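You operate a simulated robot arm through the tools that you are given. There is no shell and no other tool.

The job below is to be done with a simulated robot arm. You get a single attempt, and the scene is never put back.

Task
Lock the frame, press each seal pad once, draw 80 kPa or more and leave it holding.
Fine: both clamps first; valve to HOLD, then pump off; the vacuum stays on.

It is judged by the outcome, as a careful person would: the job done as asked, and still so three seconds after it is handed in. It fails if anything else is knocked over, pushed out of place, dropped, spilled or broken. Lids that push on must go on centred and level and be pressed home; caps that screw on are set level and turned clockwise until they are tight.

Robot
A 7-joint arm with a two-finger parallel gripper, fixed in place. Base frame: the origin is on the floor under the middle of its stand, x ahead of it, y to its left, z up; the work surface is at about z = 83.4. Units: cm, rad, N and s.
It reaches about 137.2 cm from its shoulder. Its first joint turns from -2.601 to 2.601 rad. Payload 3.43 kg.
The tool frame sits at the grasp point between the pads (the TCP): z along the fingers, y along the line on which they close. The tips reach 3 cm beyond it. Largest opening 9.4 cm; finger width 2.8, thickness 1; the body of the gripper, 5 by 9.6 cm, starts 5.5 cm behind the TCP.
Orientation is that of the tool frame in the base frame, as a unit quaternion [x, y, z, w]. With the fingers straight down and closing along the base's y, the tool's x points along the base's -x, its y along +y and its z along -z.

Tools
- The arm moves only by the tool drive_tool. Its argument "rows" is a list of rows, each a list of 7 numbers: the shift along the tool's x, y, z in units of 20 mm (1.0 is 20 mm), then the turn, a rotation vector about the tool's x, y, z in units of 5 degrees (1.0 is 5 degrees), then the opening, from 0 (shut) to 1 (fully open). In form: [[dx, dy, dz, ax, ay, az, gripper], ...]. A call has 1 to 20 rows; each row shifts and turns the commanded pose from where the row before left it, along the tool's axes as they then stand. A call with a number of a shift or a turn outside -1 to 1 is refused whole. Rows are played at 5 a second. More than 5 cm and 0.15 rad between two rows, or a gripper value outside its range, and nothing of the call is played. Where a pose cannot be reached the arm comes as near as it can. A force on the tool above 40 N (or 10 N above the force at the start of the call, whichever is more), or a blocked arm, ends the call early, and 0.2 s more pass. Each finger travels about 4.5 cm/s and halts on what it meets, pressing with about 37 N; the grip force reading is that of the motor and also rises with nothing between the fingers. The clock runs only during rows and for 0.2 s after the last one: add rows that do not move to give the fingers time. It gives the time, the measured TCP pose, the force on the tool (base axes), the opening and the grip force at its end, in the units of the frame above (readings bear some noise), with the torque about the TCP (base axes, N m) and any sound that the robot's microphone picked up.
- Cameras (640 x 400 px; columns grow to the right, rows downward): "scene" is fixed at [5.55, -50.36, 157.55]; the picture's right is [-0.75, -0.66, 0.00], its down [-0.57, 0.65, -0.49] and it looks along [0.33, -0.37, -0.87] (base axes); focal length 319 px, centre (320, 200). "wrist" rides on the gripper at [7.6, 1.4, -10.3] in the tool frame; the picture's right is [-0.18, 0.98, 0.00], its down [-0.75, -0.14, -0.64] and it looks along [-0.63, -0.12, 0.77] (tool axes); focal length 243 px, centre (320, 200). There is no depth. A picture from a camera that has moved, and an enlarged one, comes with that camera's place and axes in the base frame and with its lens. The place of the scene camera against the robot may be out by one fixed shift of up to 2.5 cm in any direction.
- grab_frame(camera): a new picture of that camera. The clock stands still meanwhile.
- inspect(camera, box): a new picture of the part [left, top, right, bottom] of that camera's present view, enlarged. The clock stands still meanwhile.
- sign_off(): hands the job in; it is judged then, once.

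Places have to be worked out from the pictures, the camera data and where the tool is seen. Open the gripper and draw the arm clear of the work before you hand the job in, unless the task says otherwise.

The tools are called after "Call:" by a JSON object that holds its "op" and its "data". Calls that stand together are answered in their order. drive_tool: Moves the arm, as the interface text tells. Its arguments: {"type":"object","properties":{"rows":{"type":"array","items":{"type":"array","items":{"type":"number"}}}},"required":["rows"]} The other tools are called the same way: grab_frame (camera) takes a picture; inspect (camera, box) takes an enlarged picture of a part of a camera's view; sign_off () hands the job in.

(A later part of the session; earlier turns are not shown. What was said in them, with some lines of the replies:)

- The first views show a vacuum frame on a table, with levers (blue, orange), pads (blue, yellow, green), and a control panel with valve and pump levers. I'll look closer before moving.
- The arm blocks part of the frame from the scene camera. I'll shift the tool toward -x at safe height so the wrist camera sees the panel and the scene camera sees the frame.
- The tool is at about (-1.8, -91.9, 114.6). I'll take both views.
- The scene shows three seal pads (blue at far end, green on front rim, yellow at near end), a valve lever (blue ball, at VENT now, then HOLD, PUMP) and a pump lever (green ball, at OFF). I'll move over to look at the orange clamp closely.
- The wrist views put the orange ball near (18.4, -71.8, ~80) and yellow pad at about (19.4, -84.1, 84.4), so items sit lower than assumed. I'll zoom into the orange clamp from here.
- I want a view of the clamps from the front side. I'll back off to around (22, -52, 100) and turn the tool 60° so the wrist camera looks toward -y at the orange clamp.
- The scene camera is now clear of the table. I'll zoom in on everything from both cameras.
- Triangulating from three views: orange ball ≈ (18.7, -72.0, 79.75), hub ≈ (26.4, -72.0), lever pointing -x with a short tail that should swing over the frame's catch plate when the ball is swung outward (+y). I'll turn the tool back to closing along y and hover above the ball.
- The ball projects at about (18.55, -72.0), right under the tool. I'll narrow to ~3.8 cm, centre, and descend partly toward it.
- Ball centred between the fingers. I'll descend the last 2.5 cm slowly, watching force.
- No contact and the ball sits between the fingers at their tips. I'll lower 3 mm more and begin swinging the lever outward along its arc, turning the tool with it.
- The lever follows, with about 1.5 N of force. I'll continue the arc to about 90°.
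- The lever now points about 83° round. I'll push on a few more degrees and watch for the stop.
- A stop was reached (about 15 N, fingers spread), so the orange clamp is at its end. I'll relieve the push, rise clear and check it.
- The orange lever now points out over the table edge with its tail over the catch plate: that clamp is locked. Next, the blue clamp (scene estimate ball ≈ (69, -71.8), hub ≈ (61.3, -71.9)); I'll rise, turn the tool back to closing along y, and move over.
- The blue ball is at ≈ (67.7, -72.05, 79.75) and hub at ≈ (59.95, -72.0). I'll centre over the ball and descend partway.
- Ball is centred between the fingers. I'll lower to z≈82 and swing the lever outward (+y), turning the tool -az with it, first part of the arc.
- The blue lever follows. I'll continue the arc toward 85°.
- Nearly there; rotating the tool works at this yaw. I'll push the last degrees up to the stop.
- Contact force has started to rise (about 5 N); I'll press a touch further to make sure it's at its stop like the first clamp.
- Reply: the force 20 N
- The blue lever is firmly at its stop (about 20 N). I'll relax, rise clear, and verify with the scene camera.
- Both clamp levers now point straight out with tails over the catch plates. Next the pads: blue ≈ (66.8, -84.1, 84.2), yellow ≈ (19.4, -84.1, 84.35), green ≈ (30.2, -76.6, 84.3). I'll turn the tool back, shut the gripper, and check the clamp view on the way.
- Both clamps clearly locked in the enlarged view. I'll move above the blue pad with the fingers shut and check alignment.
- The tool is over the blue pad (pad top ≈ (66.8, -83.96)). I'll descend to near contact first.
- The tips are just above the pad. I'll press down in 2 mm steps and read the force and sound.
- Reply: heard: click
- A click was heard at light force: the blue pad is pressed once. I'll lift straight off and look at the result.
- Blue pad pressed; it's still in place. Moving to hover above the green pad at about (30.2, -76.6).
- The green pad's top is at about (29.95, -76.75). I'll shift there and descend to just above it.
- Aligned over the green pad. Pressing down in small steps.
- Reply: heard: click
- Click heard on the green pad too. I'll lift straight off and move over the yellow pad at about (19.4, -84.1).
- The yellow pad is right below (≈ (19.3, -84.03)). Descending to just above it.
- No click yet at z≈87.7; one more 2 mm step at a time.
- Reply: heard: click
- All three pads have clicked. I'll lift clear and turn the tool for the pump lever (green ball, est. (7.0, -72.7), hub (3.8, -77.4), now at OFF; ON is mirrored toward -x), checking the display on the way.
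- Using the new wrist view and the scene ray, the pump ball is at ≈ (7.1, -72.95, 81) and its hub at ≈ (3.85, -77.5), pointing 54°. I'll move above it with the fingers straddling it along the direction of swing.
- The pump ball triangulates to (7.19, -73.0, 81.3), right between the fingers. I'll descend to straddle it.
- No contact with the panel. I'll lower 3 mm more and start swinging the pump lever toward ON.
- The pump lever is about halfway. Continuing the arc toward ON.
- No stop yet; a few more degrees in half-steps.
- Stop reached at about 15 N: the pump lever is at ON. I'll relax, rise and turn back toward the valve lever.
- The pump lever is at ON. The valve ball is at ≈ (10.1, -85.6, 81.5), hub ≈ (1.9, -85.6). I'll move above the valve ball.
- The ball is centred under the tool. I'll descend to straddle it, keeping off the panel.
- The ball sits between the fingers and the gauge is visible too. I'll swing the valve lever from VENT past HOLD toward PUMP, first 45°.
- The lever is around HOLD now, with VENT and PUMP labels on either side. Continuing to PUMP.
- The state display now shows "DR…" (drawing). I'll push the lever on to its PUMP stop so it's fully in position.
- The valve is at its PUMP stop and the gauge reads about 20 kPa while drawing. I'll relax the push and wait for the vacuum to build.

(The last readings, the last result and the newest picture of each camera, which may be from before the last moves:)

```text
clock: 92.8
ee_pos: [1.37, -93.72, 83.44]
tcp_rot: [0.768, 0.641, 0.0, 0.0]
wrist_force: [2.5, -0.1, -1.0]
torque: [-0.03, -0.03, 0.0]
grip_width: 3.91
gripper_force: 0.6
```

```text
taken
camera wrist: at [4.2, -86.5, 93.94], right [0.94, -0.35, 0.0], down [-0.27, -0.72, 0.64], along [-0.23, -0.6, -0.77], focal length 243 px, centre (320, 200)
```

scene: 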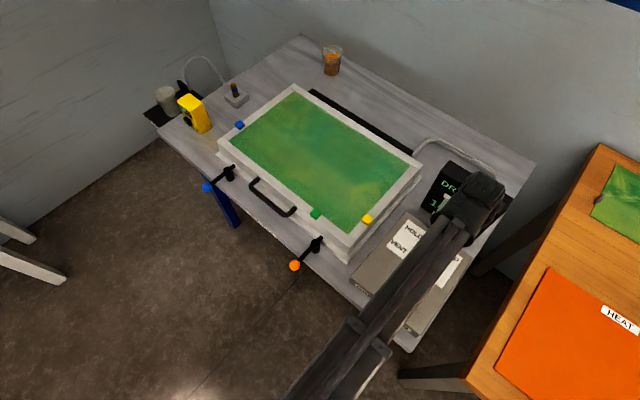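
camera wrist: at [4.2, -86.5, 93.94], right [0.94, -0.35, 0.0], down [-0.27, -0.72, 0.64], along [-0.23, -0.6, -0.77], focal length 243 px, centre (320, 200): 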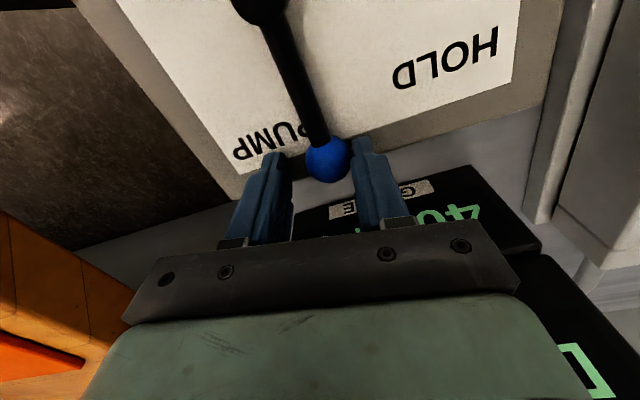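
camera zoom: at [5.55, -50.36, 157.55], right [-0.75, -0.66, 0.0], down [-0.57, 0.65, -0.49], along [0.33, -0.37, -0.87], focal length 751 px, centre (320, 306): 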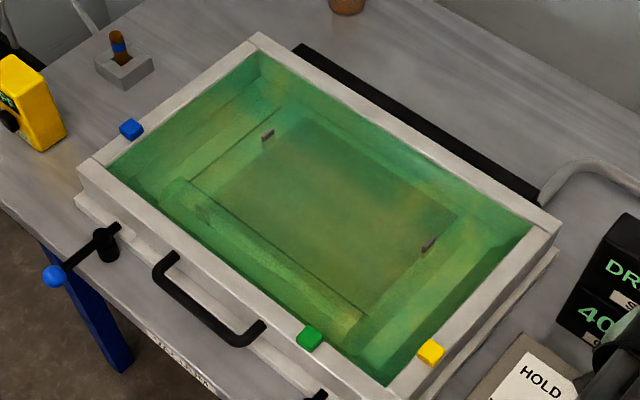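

The membrane is drawing down, 40 kPa and rising about 9 kPa/s. Waiting on.

Call:
{"op": "drive_tool", "data": {"rows": [[0, 0, 0, 0, 0, 0, 0.405], [0, 0, 0, 0, 0, 0, 0.405], [0, 0, 0, 0, 0, 0, 0.405], [0, 0, 0, 0, 0, 0, 0.405], [0, 0, 0, 0, 0, 0, 0.405], [0, 0, 0, 0, 0, 0, 0.405], [0, 0, 0, 0, 0, 0, 0.405], [0, 0, 0, 0, 0, 0, 0.405], [0, 0, 0, 0, 0, 0, 0.405], [0, 0, 0, 0, 0, 0, 0.405], [0, 0, 0, 0, 0, 0, 0.405], [0, 0, 0, 0, 0, 0, 0.405], [0, 0, 0, 0, 0, 0, 0.405], [0, 0, 0, 0, 0, 0, 0.405], [0, 0, 0, 0, 0, 0, 0.405], [0, 0, 0, 0, 0, 0, 0.405], [0, 0, 0, 0, 0, 0, 0.405], [0, 0, 0, 0, 0, 0, 0.405], [0, 0, 0, 0, 0, 0, 0.405], [0, 0, 0, 0, 0, 0, 0.405]]}}

Call:
{"op": "inspect", "data": {"camera": "scene", "box": [380, 140, 540, 280]}}

Call:
{"op": "inspect", "data": {"camera": "wrist", "box": [300, 150, 560, 310]}}

```text
clock: 97.0
ee_pos: [1.34, -93.72, 83.64]
tcp_rot: [0.767, 0.642, 0.0, 0.0]
wrist_force: [0.9, -0.4, 0.0]
torque: [0.0, -0.04, 0.01]
grip_width: 3.91
gripper_force: 0.7
```

```text
2.86 times, centred on (460, 210) of scene
camera zoom: at [5.55, -50.36, 157.55], right [-0.75, -0.66, 0.0], down [-0.57, 0.65, -0.49], along [0.33, -0.37, -0.87], focal length 912 px, centre (-80, 171)
```

zoom: 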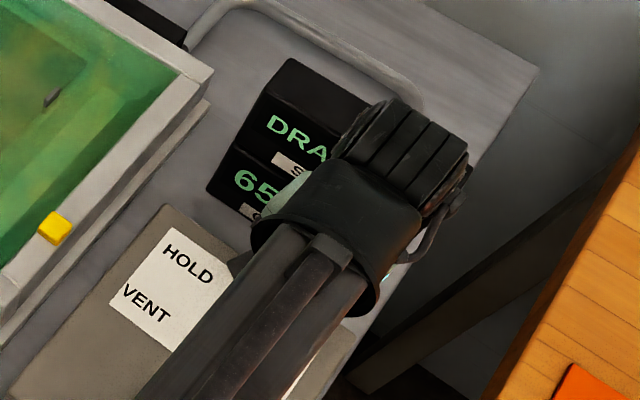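

```text
2.46 times, centred on (430, 230) of wrist
camera zoom: at [4.2, -86.51, 93.95], right [0.94, -0.35, 0.0], down [-0.27, -0.72, 0.64], along [-0.23, -0.6, -0.77], focal length 597 px, centre (49, 126)
```

zoom: 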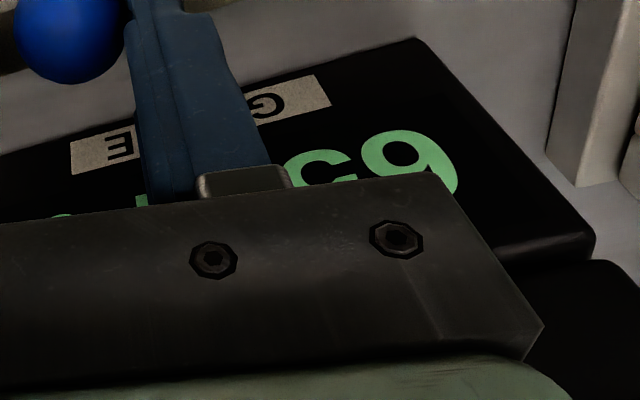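

65 kPa now, rising more slowly. I'll wait another 8 s to get a comfortable margin above 80.

Call:
{"op": "drive_tool", "data": {"rows": [[0, 0, 0, 0, 0, 0, 0.405], [0, 0, 0, 0, 0, 0, 0.405], [0, 0, 0, 0, 0, 0, 0.405], [0, 0, 0, 0, 0, 0, 0.405], [0, 0, 0, 0, 0, 0, 0.405], [0, 0, 0, 0, 0, 0, 0.405], [0, 0, 0, 0, 0, 0, 0.405], [0, 0, 0, 0, 0, 0, 0.405], [0, 0, 0, 0, 0, 0, 0.405], [0, 0, 0, 0, 0, 0, 0.405], [0, 0, 0, 0, 0, 0, 0.405], [0, 0, 0, 0, 0, 0, 0.405], [0, 0, 0, 0, 0, 0, 0.405], [0, 0, 0, 0, 0, 0, 0.405], [0, 0, 0, 0, 0, 0, 0.405], [0, 0, 0, 0, 0, 0, 0.405], [0, 0, 0, 0, 0, 0, 0.405], [0, 0, 0, 0, 0, 0, 0.405], [0, 0, 0, 0, 0, 0, 0.405], [0, 0, 0, 0, 0, 0, 0.405]]}}

Call:
{"op": "drive_tool", "data": {"rows": [[0, 0, 0, 0, 0, 0, 0.405], [0, 0, 0, 0, 0, 0, 0.405], [0, 0, 0, 0, 0, 0, 0.405], [0, 0, 0, 0, 0, 0, 0.405], [0, 0, 0, 0, 0, 0, 0.405], [0, 0, 0, 0, 0, 0, 0.405], [0, 0, 0, 0, 0, 0, 0.405], [0, 0, 0, 0, 0, 0, 0.405], [0, 0, 0, 0, 0, 0, 0.405], [0, 0, 0, 0, 0, 0, 0.405], [0, 0, 0, 0, 0, 0, 0.405], [0, 0, 0, 0, 0, 0, 0.405], [0, 0, 0, 0, 0, 0, 0.405], [0, 0, 0, 0, 0, 0, 0.405], [0, 0, 0, 0, 0, 0, 0.405], [0, 0, 0, 0, 0, 0, 0.405], [0, 0, 0, 0, 0, 0, 0.405], [0, 0, 0, 0, 0, 0, 0.405], [0, 0, 0, 0, 0, 0, 0.405], [0, 0, 0, 0, 0, 0, 0.405]]}}

Call:
{"op": "inspect", "data": {"camera": "scene", "box": [380, 140, 540, 280]}}

Call:
{"op": "inspect", "data": {"camera": "wrist", "box": [300, 150, 560, 310]}}

```text
clock: 101.2
ee_pos: [1.36, -93.75, 83.7]
tcp_rot: [0.767, 0.642, 0.0, 0.0]
wrist_force: [1.2, -0.4, 0.8]
torque: [-0.01, -0.02, 0.0]
grip_width: 3.91
gripper_force: 0.9
```

```text
clock: 105.4
ee_pos: [1.35, -93.64, 83.59]
tcp_rot: [0.767, 0.642, -0.001, -0.001]
wrist_force: [2.0, -0.2, -0.5]
torque: [0.0, -0.03, -0.02]
grip_width: 3.92
gripper_force: 1.1
```

```text
2.86 times, centred on (460, 210) of scene
camera zoom: at [5.55, -50.36, 157.55], right [-0.75, -0.66, 0.0], down [-0.57, 0.65, -0.49], along [0.33, -0.37, -0.87], focal length 912 px, centre (-80, 171)
```

zoom: 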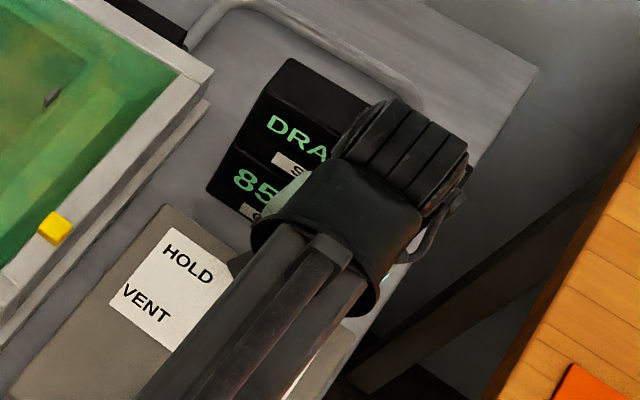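

```text
2.46 times, centred on (430, 230) of wrist
camera zoom: at [4.2, -86.51, 93.95], right [0.94, -0.35, 0.0], down [-0.27, -0.72, 0.64], along [-0.23, -0.6, -0.77], focal length 597 px, centre (49, 126)
```

zoom: 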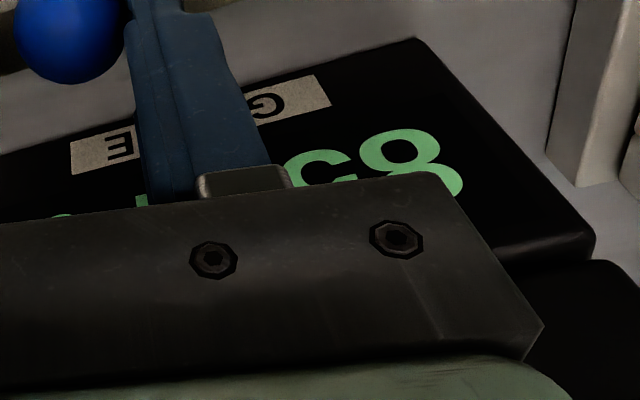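

85 kPa now. I'll wait another 4 s for more margin before isolating.

Call:
{"op": "drive_tool", "data": {"rows": [[0, 0, 0, 0, 0, 0, 0.405], [0, 0, 0, 0, 0, 0, 0.405], [0, 0, 0, 0, 0, 0, 0.405], [0, 0, 0, 0, 0, 0, 0.405], [0, 0, 0, 0, 0, 0, 0.405], [0, 0, 0, 0, 0, 0, 0.405], [0, 0, 0, 0, 0, 0, 0.405], [0, 0, 0, 0, 0, 0, 0.405], [0, 0, 0, 0, 0, 0, 0.405], [0, 0, 0, 0, 0, 0, 0.405], [0, 0, 0, 0, 0, 0, 0.405], [0, 0, 0, 0, 0, 0, 0.405], [0, 0, 0, 0, 0, 0, 0.405], [0, 0, 0, 0, 0, 0, 0.405], [0, 0, 0, 0, 0, 0, 0.405], [0, 0, 0, 0, 0, 0, 0.405], [0, 0, 0, 0, 0, 0, 0.405], [0, 0, 0, 0, 0, 0, 0.405], [0, 0, 0, 0, 0, 0, 0.405], [0, 0, 0, 0, 0, 0, 0.405]]}}

Call:
{"op": "inspect", "data": {"camera": "scene", "box": [380, 140, 540, 280]}}

Call:
{"op": "grab_frame", "data": {"camera": "wrist"}}

```text
clock: 109.6
ee_pos: [1.37, -93.67, 83.62]
tcp_rot: [0.767, 0.642, 0.0, 0.0]
wrist_force: [1.1, -0.2, -0.3]
torque: [0.05, -0.02, 0.01]
grip_width: 3.9
gripper_force: 0.8
```

```text
2.86 times, centred on (460, 210) of scene
camera zoom: at [5.55, -50.36, 157.55], right [-0.75, -0.66, 0.0], down [-0.57, 0.65, -0.49], along [0.33, -0.37, -0.87], focal length 912 px, centre (-80, 171)
```

zoom: 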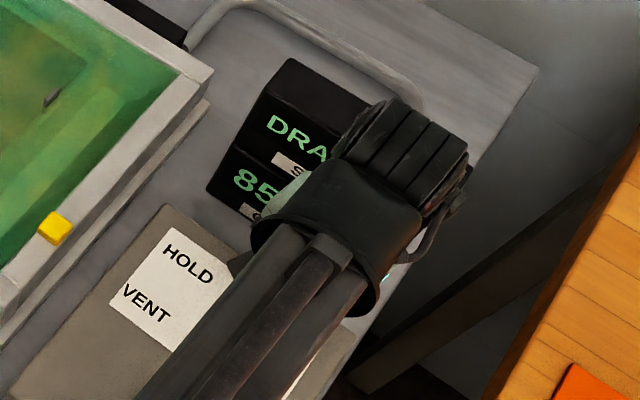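

```text
taken
camera wrist: at [4.2, -86.51, 93.94], right [0.94, -0.35, 0.0], down [-0.27, -0.72, 0.64], along [-0.23, -0.6, -0.77], focal length 243 px, centre (320, 200)
```

wrist: 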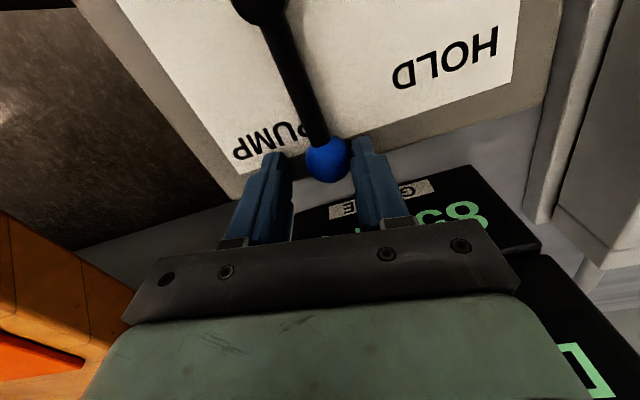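

Gauge shows 85 kPa (it reads in steps of 5), above the 80 required. Now I'll swing the valve lever back toward HOLD (midway, about -45°), stopping short to check the state.

Call:
{"op": "drive_tool", "data": {"rows": [[0, 0, 0, 0, 0, -1, 0.405], [0, 0, 0, 0, 0, -0.25, 0.405], [0.016, 0.357, 0, 0, 0, -1, 0.405], [0.016, 0.357, 0, 0, 0, -1, 0.405], [0.016, 0.357, 0, 0, 0, -1, 0.405], [0.016, 0.357, 0, 0, 0, -1, 0.405], [0.016, 0.357, 0, 0, 0, -1, 0.405], [0.016, 0.357, 0, 0, 0, -1, 0.405], [0.016, 0.357, 0, 0, 0, -1, 0.405], [0.016, 0.357, 0, 0, 0, -1, 0.405]]}}

Call:
{"op": "inspect", "data": {"camera": "scene", "box": [380, 140, 540, 280]}}

Call:
{"op": "grab_frame", "data": {"camera": "wrist"}}

```text
clock: 111.8
ee_pos: [6.69, -92.2, 83.5]
tcp_rot: [0.453, 0.892, 0.0, 0.0]
wrist_force: [-1.2, -0.2, -0.5]
torque: [-0.01, -0.03, 0.02]
grip_width: 3.83
gripper_force: 0.9
```

```text
2.86 times, centred on (460, 210) of scene
camera zoom: at [5.55, -50.36, 157.55], right [-0.75, -0.66, 0.0], down [-0.57, 0.65, -0.49], along [0.33, -0.37, -0.87], focal length 912 px, centre (-80, 171)
```

zoom: 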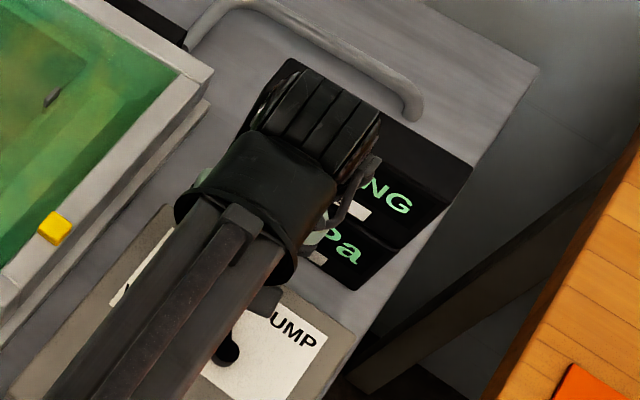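

```text
taken
camera wrist: at [3.47, -85.24, 93.9], right [0.9, 0.43, 0.0], down [0.33, -0.69, 0.64], along [0.28, -0.58, -0.77], focal length 243 px, centre (320, 200)
```

wrist: 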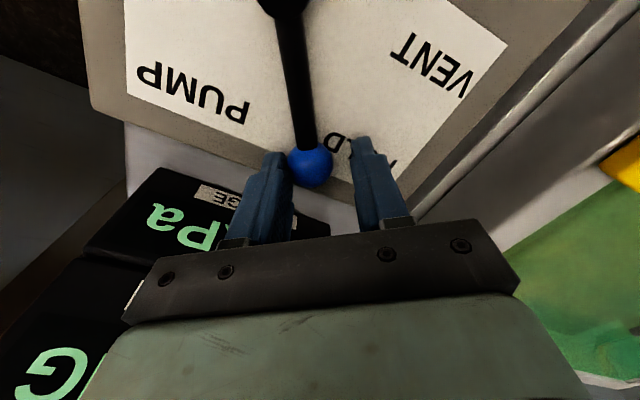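

The ball is at about -59° now; HOLD should be midway (-45°). I'll go the remaining ~14° and then lift off to read the state.

Call:
{"op": "drive_tool", "data": {"rows": [[0.016, 0.357, 0, 0, 0, -1, 0.405], [0.016, 0.357, 0, 0, 0, -1, 0.405], [0.012, 0.25, 0, 0, 0, -0.7, 0.405]]}}

Call:
{"op": "grab_frame", "data": {"camera": "wrist"}}

Call:
{"op": "inspect", "data": {"camera": "scene", "box": [380, 140, 540, 280]}}

```text
clock: 112.6
ee_pos: [8.13, -90.88, 83.66]
tcp_rot: [0.345, 0.939, 0.0, 0.0]
wrist_force: [-0.4, -0.2, -0.3]
torque: [-0.01, -0.03, 0.04]
grip_width: 3.86
gripper_force: 0.4
```

```text
taken
camera wrist: at [3.34, -84.91, 93.92], right [0.78, 0.63, 0.0], down [0.48, -0.6, 0.64], along [0.4, -0.5, -0.77], focal length 243 px, centre (320, 200)
```

wrist: 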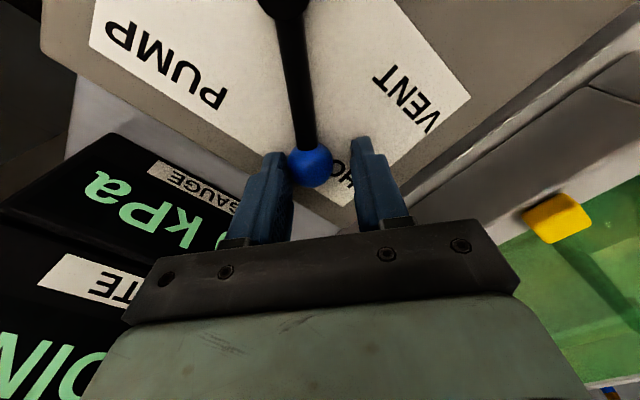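

```text
2.86 times, centred on (460, 210) of scene
camera zoom: at [5.55, -50.36, 157.55], right [-0.75, -0.66, 0.0], down [-0.57, 0.65, -0.49], along [0.33, -0.37, -0.87], focal length 912 px, centre (-80, 171)
```

zoom: 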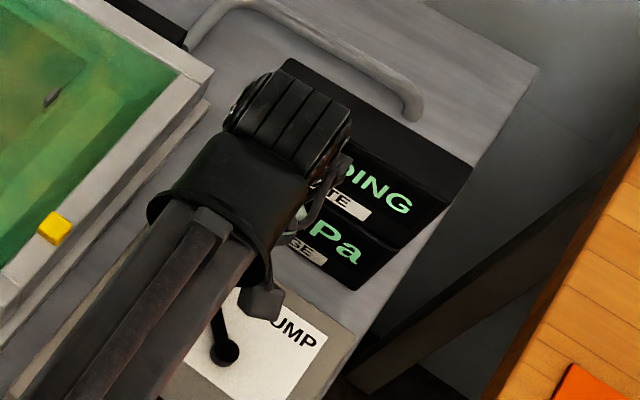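

The state shows "…DING": HOLDING. The lever is at about -45°. I'll centre the fingers off the ball and lift straight up.

Call:
{"op": "drive_tool", "data": {"rows": [[0, -0.3, 0, 0, 0, 0, 0.42], [0, 0, -0.3, 0, 0, 0, 0.42], [0, 0, -0.7, 0, 0, 0, 0.42], [0, 0, -1, 0, 0, 0, 0.42], [0, 0, -1, 0, 0, 0, 0.42], [0, 0, -1, 0, 0, 0, 0.42], [0, 0, -1, 0, 0, 0, 0.42], [0, 0, -1, 0, 0, 0, 0.42]]}}

Call:
{"op": "grab_frame", "data": {"camera": "wrist"}}

Call:
{"op": "grab_frame", "data": {"camera": "scene"}}

```text
clock: 114.4
ee_pos: [7.78, -91.26, 95.58]
tcp_rot: [0.345, 0.938, 0.0, 0.0]
wrist_force: [-0.8, -0.2, -0.7]
torque: [0.01, 0.01, 0.0]
grip_width: 3.93
gripper_force: 0.0
```

```text
taken
camera wrist: at [2.96, -85.34, 105.95], right [0.78, 0.63, 0.0], down [0.48, -0.6, 0.64], along [0.4, -0.5, -0.77], focal length 243 px, centre (320, 200)
```

wrist: 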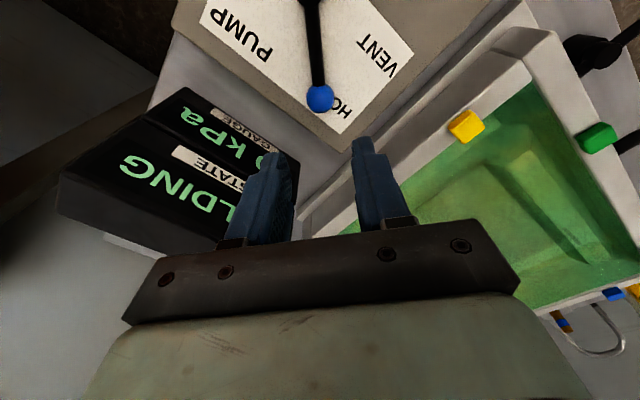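

```text
taken
```

scene: 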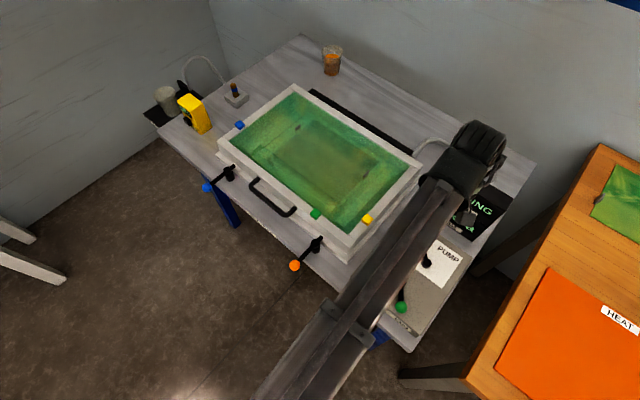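

HOLDING is displayed with the valve lever on HOLD. Now the pump: its ball should be at ≈ (0.95, -73.05) at ON (hub ≈ (4.05, -77.55)). I'll turn and move above it.

Call:
{"op": "drive_tool", "data": {"rows": [[0, 0, 0, 0, 0, 1, 0.405], [0, 0, 0, 0, 0, 1, 0.405], [0, 0, 0, 0, 0, 0.92, 0.405], [0.942, 0.243, 0, 0, 0, 0, 0.405], [0.942, 0.243, 0, 0, 0, 0, 0.405], [0.942, 0.243, 0, 0, 0, 0, 0.405], [0.942, 0.243, 0, 0, 0, 0, 0.405], [0.942, 0.243, 0, 0, 0, 0, 0.405], [0.942, 0.243, 0, 0, 0, 0, 0.405], [0.942, 0.243, 0, 0, 0, 0, 0.405], [0.942, 0.243, 0, 0, 0, 0, 0.405], [0.942, 0.243, 0.4, 0, 0, 0, 0.405], [0.942, 0.243, 0.6, 0, 0, 0, 0.405], [0, 0, 0.8, 0, 0, 0, 0.405]]}}

Call:
{"op": "grab_frame", "data": {"camera": "wrist"}}

Call:
{"op": "grab_frame", "data": {"camera": "scene"}}

Call:
{"op": "inspect", "data": {"camera": "scene", "box": [380, 140, 540, 280]}}

```text
clock: 117.4
ee_pos: [1.03, -73.22, 91.84]
tcp_rot: [0.462, 0.887, 0.0, 0.0]
wrist_force: [-0.2, 1.1, -0.5]
torque: [0.02, 0.04, -0.04]
grip_width: 3.8
gripper_force: 0.0
```

```text
taken
camera wrist: at [-2.16, -66.14, 102.28], right [0.91, 0.41, 0.0], down [0.32, -0.7, 0.64], along [0.27, -0.58, -0.77], focal length 243 px, centre (320, 200)
```

wrist: 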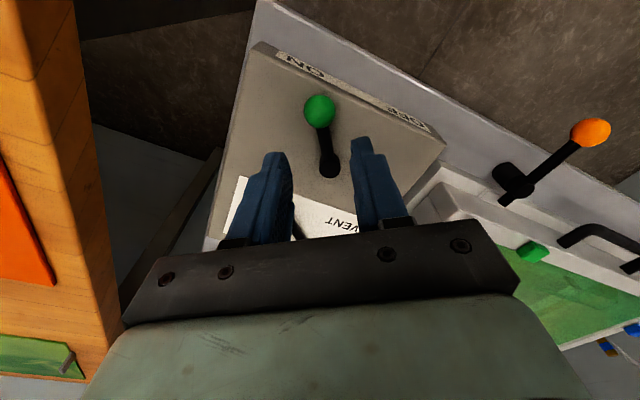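

```text
taken
```

scene: 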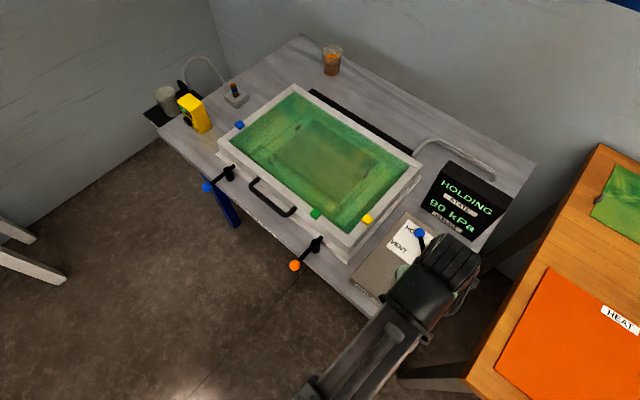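

```text
2.86 times, centred on (460, 210) of scene
camera zoom: at [5.55, -50.36, 157.55], right [-0.75, -0.66, 0.0], down [-0.57, 0.65, -0.49], along [0.33, -0.37, -0.87], focal length 912 px, centre (-80, 171)
```

zoom: 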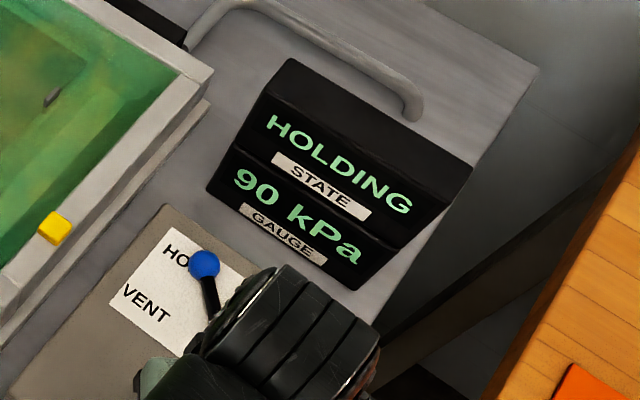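

HOLDING at 90 kPa is clearly shown. The pump ball is at (0.9, -73.0); I'll descend to straddle it.

Call:
{"op": "drive_tool", "data": {"rows": [[0.12, 0, 1, 0, 0, 0, 0.405], [0, 0, 1, 0, 0, 0, 0.405], [0, 0, 1, 0, 0, 0, 0.405], [0, 0, 0.7, 0, 0, 0, 0.405], [0, 0, 0.4, 0, 0, 0, 0.405]]}}

Call:
{"op": "grab_frame", "data": {"camera": "wrist"}}

```text
clock: 118.6
ee_pos: [0.79, -72.94, 83.77]
tcp_rot: [0.462, 0.887, 0.0, 0.001]
wrist_force: [-0.3, 0.0, 0.6]
torque: [0.01, -0.03, 0.0]
grip_width: 3.82
gripper_force: 0.0
```

```text
taken
camera wrist: at [-2.3, -65.89, 94.08], right [0.91, 0.41, 0.0], down [0.32, -0.7, 0.64], along [0.27, -0.58, -0.77], focal length 243 px, centre (320, 200)
```

wrist: 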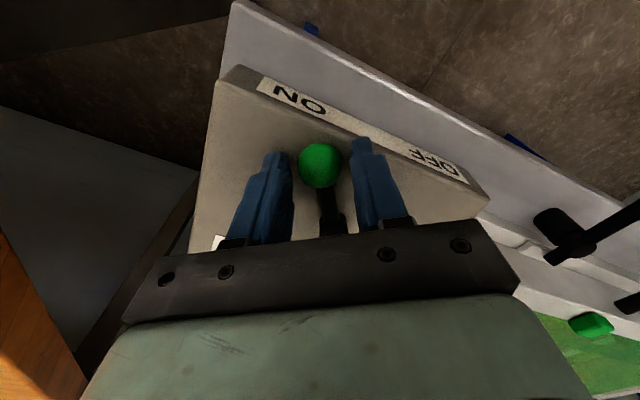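

Ball centred. I'll swing the pump lever back toward OFF along its arc.

Call:
{"op": "drive_tool", "data": {"rows": [[0, 0, 0.1, 0, 0, 0, 0.405], [-0.0105, 0.24, 0, 0, 0, 1, 0.405], [-0.0105, 0.24, 0, 0, 0, 1, 0.405], [-0.0105, 0.24, 0, 0, 0, 1, 0.405], [-0.0105, 0.24, 0, 0, 0, 1, 0.405], [-0.0105, 0.24, 0, 0, 0, 1, 0.405], [-0.0105, 0.24, 0, 0, 0, 1, 0.405], [-0.0105, 0.24, 0, 0, 0, 1, 0.405], [-0.0105, 0.24, 0, 0, 0, 1, 0.405], [-0.0105, 0.24, 0, 0, 0, 1, 0.405], [-0.0105, 0.24, 0, 0, 0, 1, 0.405], [-0.0105, 0.24, 0, 0, 0, 1, 0.405], [-0.0105, 0.24, 0, 0, 0, 1, 0.405], [-0.0105, 0.24, 0, 0, 0, 1, 0.405]]}}

Call:
{"op": "grab_frame", "data": {"camera": "wrist"}}

```text
clock: 121.6
ee_pos: [6.71, -72.6, 83.53]
tcp_rot: [0.866, 0.499, -0.001, 0.0]
wrist_force: [-1.6, -0.2, -0.2]
torque: [0.02, 0.05, -0.02]
grip_width: 3.9
gripper_force: 0.4
```

```text
taken
camera wrist: at [11.89, -66.85, 93.94], right [0.76, -0.65, 0.0], down [-0.5, -0.58, 0.64], along [-0.42, -0.49, -0.77], focal length 243 px, centre (320, 200)
```

wrist: 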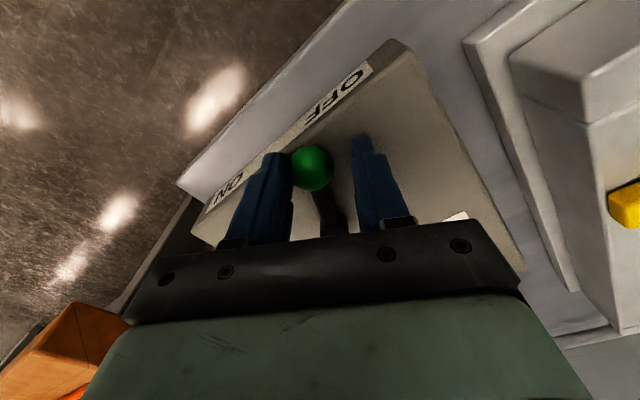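

Nearly at OFF; a few more degrees to its stop.

Call:
{"op": "drive_tool", "data": {"rows": [[-0.0105, 0.24, 0, 0, 0, 1, 0.405], [-0.0105, 0.24, 0, 0, 0, 1, 0.405], [-0.005, 0.12, 0, 0, 0, 0.5, 0.405]]}}

Call:
{"op": "grab_frame", "data": {"camera": "wrist"}}

```text
clock: 122.4
ee_pos: [7.64, -73.4, 83.5]
tcp_rot: [0.916, 0.402, 0.001, 0.0]
wrist_force: [-4.6, 1.6, -0.1]
torque: [0.05, 0.13, 0.05]
grip_width: 4.05
gripper_force: 2.2
```

```text
taken
camera wrist: at [13.97, -68.79, 93.94], right [0.6, -0.8, 0.0], down [-0.61, -0.46, 0.64], along [-0.51, -0.38, -0.77], focal length 243 px, centre (320, 200)
```

wrist: 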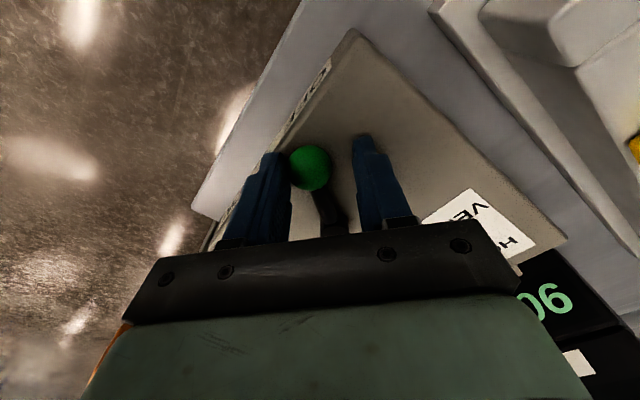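

Contact has started at the stop; I'll press slightly more to seat it, as with the earlier levers, then relax and rise clear.

Call:
{"op": "drive_tool", "data": {"rows": [[-0.005, 0.15, 0, 0, 0, 0.5, 0.405], [0, 0.1, 0, 0, 0, 0, 0.405]]}}

Call:
{"op": "drive_tool", "data": {"rows": [[0, -0.45, 0, 0, 0, 0, 0.405], [0, 0, -0.3, 0, 0, 0, 0.42], [0, 0, -0.7, 0, 0, 0, 0.42], [0, 0, -1, 0, 0, 0, 0.42], [0, 0, -1, 0, 0, 0, 0.42], [0, 0, -1, 0, 0, 0, 0.42], [0, 0, -1, 0, 0, 0, 0.42], [0, 0, -1, 0, 0, 0, 0.42], [0, 0, -1, 0, 0, 0, 0.42]]}}

Call:
{"op": "grab_frame", "data": {"camera": "wrist"}}

Call:
{"op": "grab_frame", "data": {"camera": "scene"}}

```text
clock: 123.0
ee_pos: [7.86, -73.73, 83.52]
tcp_rot: [0.924, 0.382, -0.001, -0.001]
wrist_force: [-16.3, 8.1, 0.0]
torque: [0.1, 0.37, 0.17]
grip_width: 4.76
gripper_force: 7.8
```

```text
clock: 125.0
ee_pos: [7.35, -73.04, 97.6]
tcp_rot: [0.924, 0.383, 0.0, 0.0]
wrist_force: [-0.3, 0.9, 0.0]
torque: [0.02, 0.0, 0.0]
grip_width: 3.94
gripper_force: 0.1
```

```text
taken
camera wrist: at [13.91, -68.76, 107.94], right [0.56, -0.83, 0.0], down [-0.63, -0.43, 0.64], along [-0.53, -0.36, -0.77], focal length 243 px, centre (320, 200)
```

wrist: 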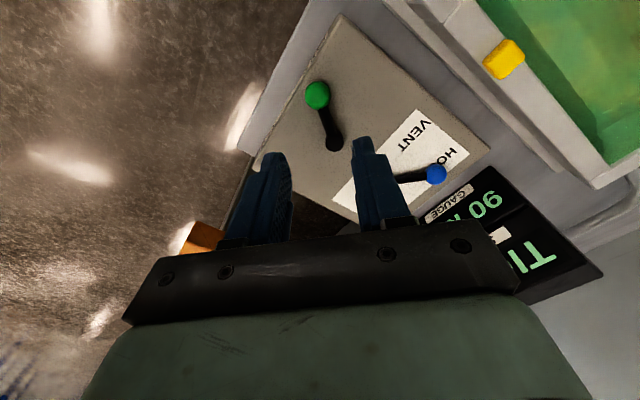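

```text
taken
```

scene: 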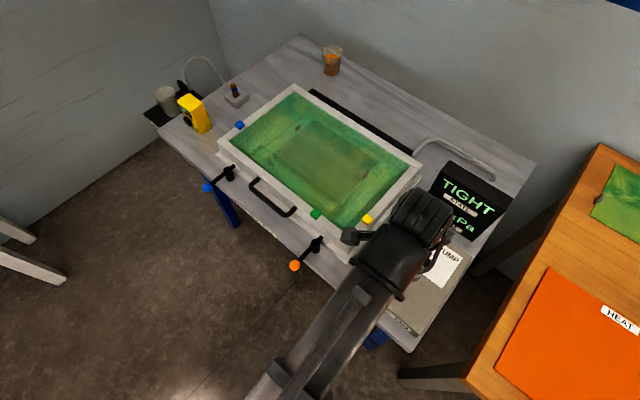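

The state reads TIGHT with 90 kPa, pump lever at OFF. I'll draw the arm back toward the robot, open the gripper, and verify everything over several seconds.

Call:
{"op": "drive_tool", "data": {"rows": [[0, 0, -1, 0, 0, 0, 0.42], [0.9, -0.9, -0.5, 0, 0, 0, 0.6], [0.9, -0.9, -0.5, 0, 0, 0, 0.8], [0.9, -0.9, -0.5, 0, 0, 0, 1], [0.9, -0.9, -0.5, 0, 0, 0, 1], [0.9, -0.9, 0, 0, 0, 0, 1], [0.9, -0.9, 0, 0, 0, 0, 1], [0.9, -0.9, 0, 0, 0, 0, 1], [0, 0, 0, 0, 0, 0, 1], [0, 0, 0, 0, 0, 0, 1], [0, 0, 0, 0, 0, 0, 1], [0, 0, 0, 0, 0, 0, 1], [0, 0, 0, 0, 0, 0, 1], [0, 0, 0, 0, 0, 0, 1], [0, 0, 0, 0, 0, 0, 1], [0, 0, 0, 0, 0, 0, 1], [0, 0, 0, 0, 0, 0, 1], [0, 0, 0, 0, 0, 0, 1], [0, 0, 0, 0, 0, 0, 1], [0, 0, 0, 0, 0, 0, 1]]}}

Call:
{"op": "grab_frame", "data": {"camera": "scene"}}

Call:
{"op": "inspect", "data": {"camera": "scene", "box": [350, 150, 530, 340]}}

Call:
{"op": "inspect", "data": {"camera": "scene", "box": [180, 70, 430, 280]}}

```text
clock: 129.2
ee_pos: [7.35, -55.26, 103.54]
tcp_rot: [0.924, 0.382, 0.0, 0.0]
wrist_force: [-0.5, -0.3, 0.5]
torque: [0.01, -0.03, 0.01]
grip_width: 9.4
gripper_force: 0.0
```

```text
taken
```

scene: 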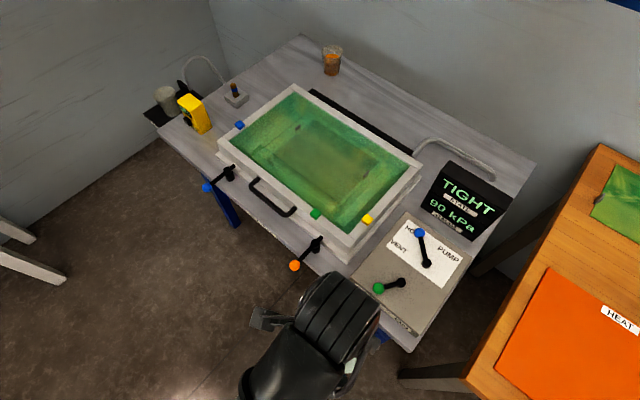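

```text
2.11 times, centred on (440, 245) of scene
camera zoom: at [5.55, -50.36, 157.55], right [-0.75, -0.66, 0.0], down [-0.57, 0.65, -0.49], along [0.33, -0.37, -0.87], focal length 672 px, centre (67, 105)
```

zoom: 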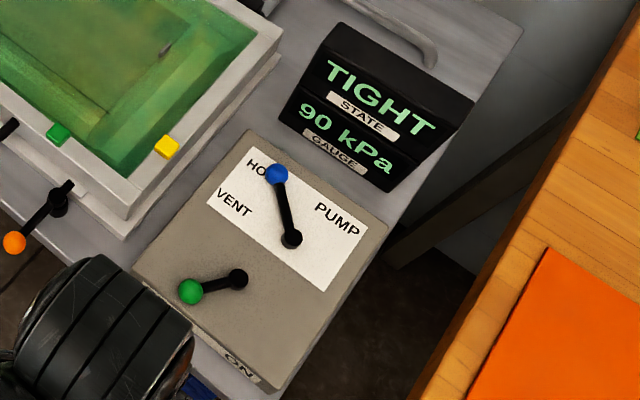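

```text
1.90 times, centred on (305, 175) of scene
camera zoom: at [5.55, -50.36, 157.55], right [-0.75, -0.66, 0.0], down [-0.57, 0.65, -0.49], along [0.33, -0.37, -0.87], focal length 608 px, centre (349, 248)
```

zoom: 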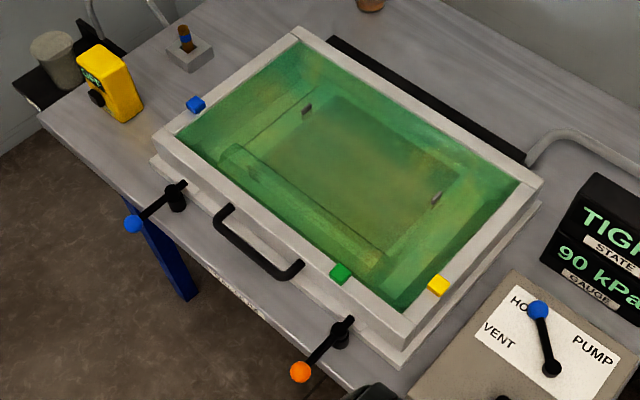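

Both clamps locked, valve on HOLD, pump OFF, gauge 90 kPa, state TIGHT, arm clear and gripper open. I'll wait a few more seconds to confirm that the vacuum doesn't drop.

Call:
{"op": "drive_tool", "data": {"rows": [[0, 0, 0, 0, 0, 0, 1], [0, 0, 0, 0, 0, 0, 1], [0, 0, 0, 0, 0, 0, 1], [0, 0, 0, 0, 0, 0, 1], [0, 0, 0, 0, 0, 0, 1], [0, 0, 0, 0, 0, 0, 1], [0, 0, 0, 0, 0, 0, 1], [0, 0, 0, 0, 0, 0, 1], [0, 0, 0, 0, 0, 0, 1], [0, 0, 0, 0, 0, 0, 1], [0, 0, 0, 0, 0, 0, 1], [0, 0, 0, 0, 0, 0, 1], [0, 0, 0, 0, 0, 0, 1], [0, 0, 0, 0, 0, 0, 1], [0, 0, 0, 0, 0, 0, 1], [0, 0, 0, 0, 0, 0, 1], [0, 0, 0, 0, 0, 0, 1], [0, 0, 0, 0, 0, 0, 1], [0, 0, 0, 0, 0, 0, 1], [0, 0, 0, 0, 0, 0, 1]]}}

Call:
{"op": "inspect", "data": {"camera": "scene", "box": [350, 150, 530, 340]}}

```text
clock: 133.4
ee_pos: [7.34, -55.15, 103.53]
tcp_rot: [0.924, 0.383, 0.0, 0.0]
wrist_force: [-0.9, 0.6, -1.4]
torque: [0.0, 0.0, 0.03]
grip_width: 9.39
gripper_force: 0.0
```

```text
2.11 times, centred on (440, 245) of scene
camera zoom: at [5.55, -50.36, 157.55], right [-0.75, -0.66, 0.0], down [-0.57, 0.65, -0.49], along [0.33, -0.37, -0.87], focal length 672 px, centre (67, 105)
```

zoom: 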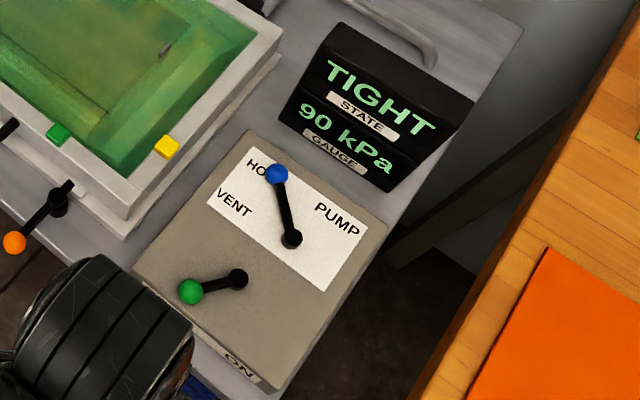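

The gauge still reads 90 kPa and the state is TIGHT. The valve is on HOLD, the pump is OFF, both clamps are locked, and nothing else has moved, so I'm handing the job in.

Call:
{"op": "sign_off", "data": {}}

```text
The job is handed in.
```

The frame is locked and holding vacuum at 90 kPa, and I've handed the job in.

- **Clamps:** I swung both levers out to their stops first, so each tail sits over its catch plate on the frame.
- **Seal pads:** I pressed the blue, green and yellow pads once each, with one click heard per pad.
- **Vacuum:** I turned the pump on and set the valve to PUMP. The gauge read 85 kPa when I turned the valve to HOLD, and 90 kPa at the next clear look (it seems to move in steps of 5).
- **Shutdown:** I turned the pump off only after the valve was on HOLD. The display then changed to TIGHT and was still at 90 kPa about eight seconds later.

The arm is drawn back with the gripper open, and I saw nothing else on the table knocked or moved.
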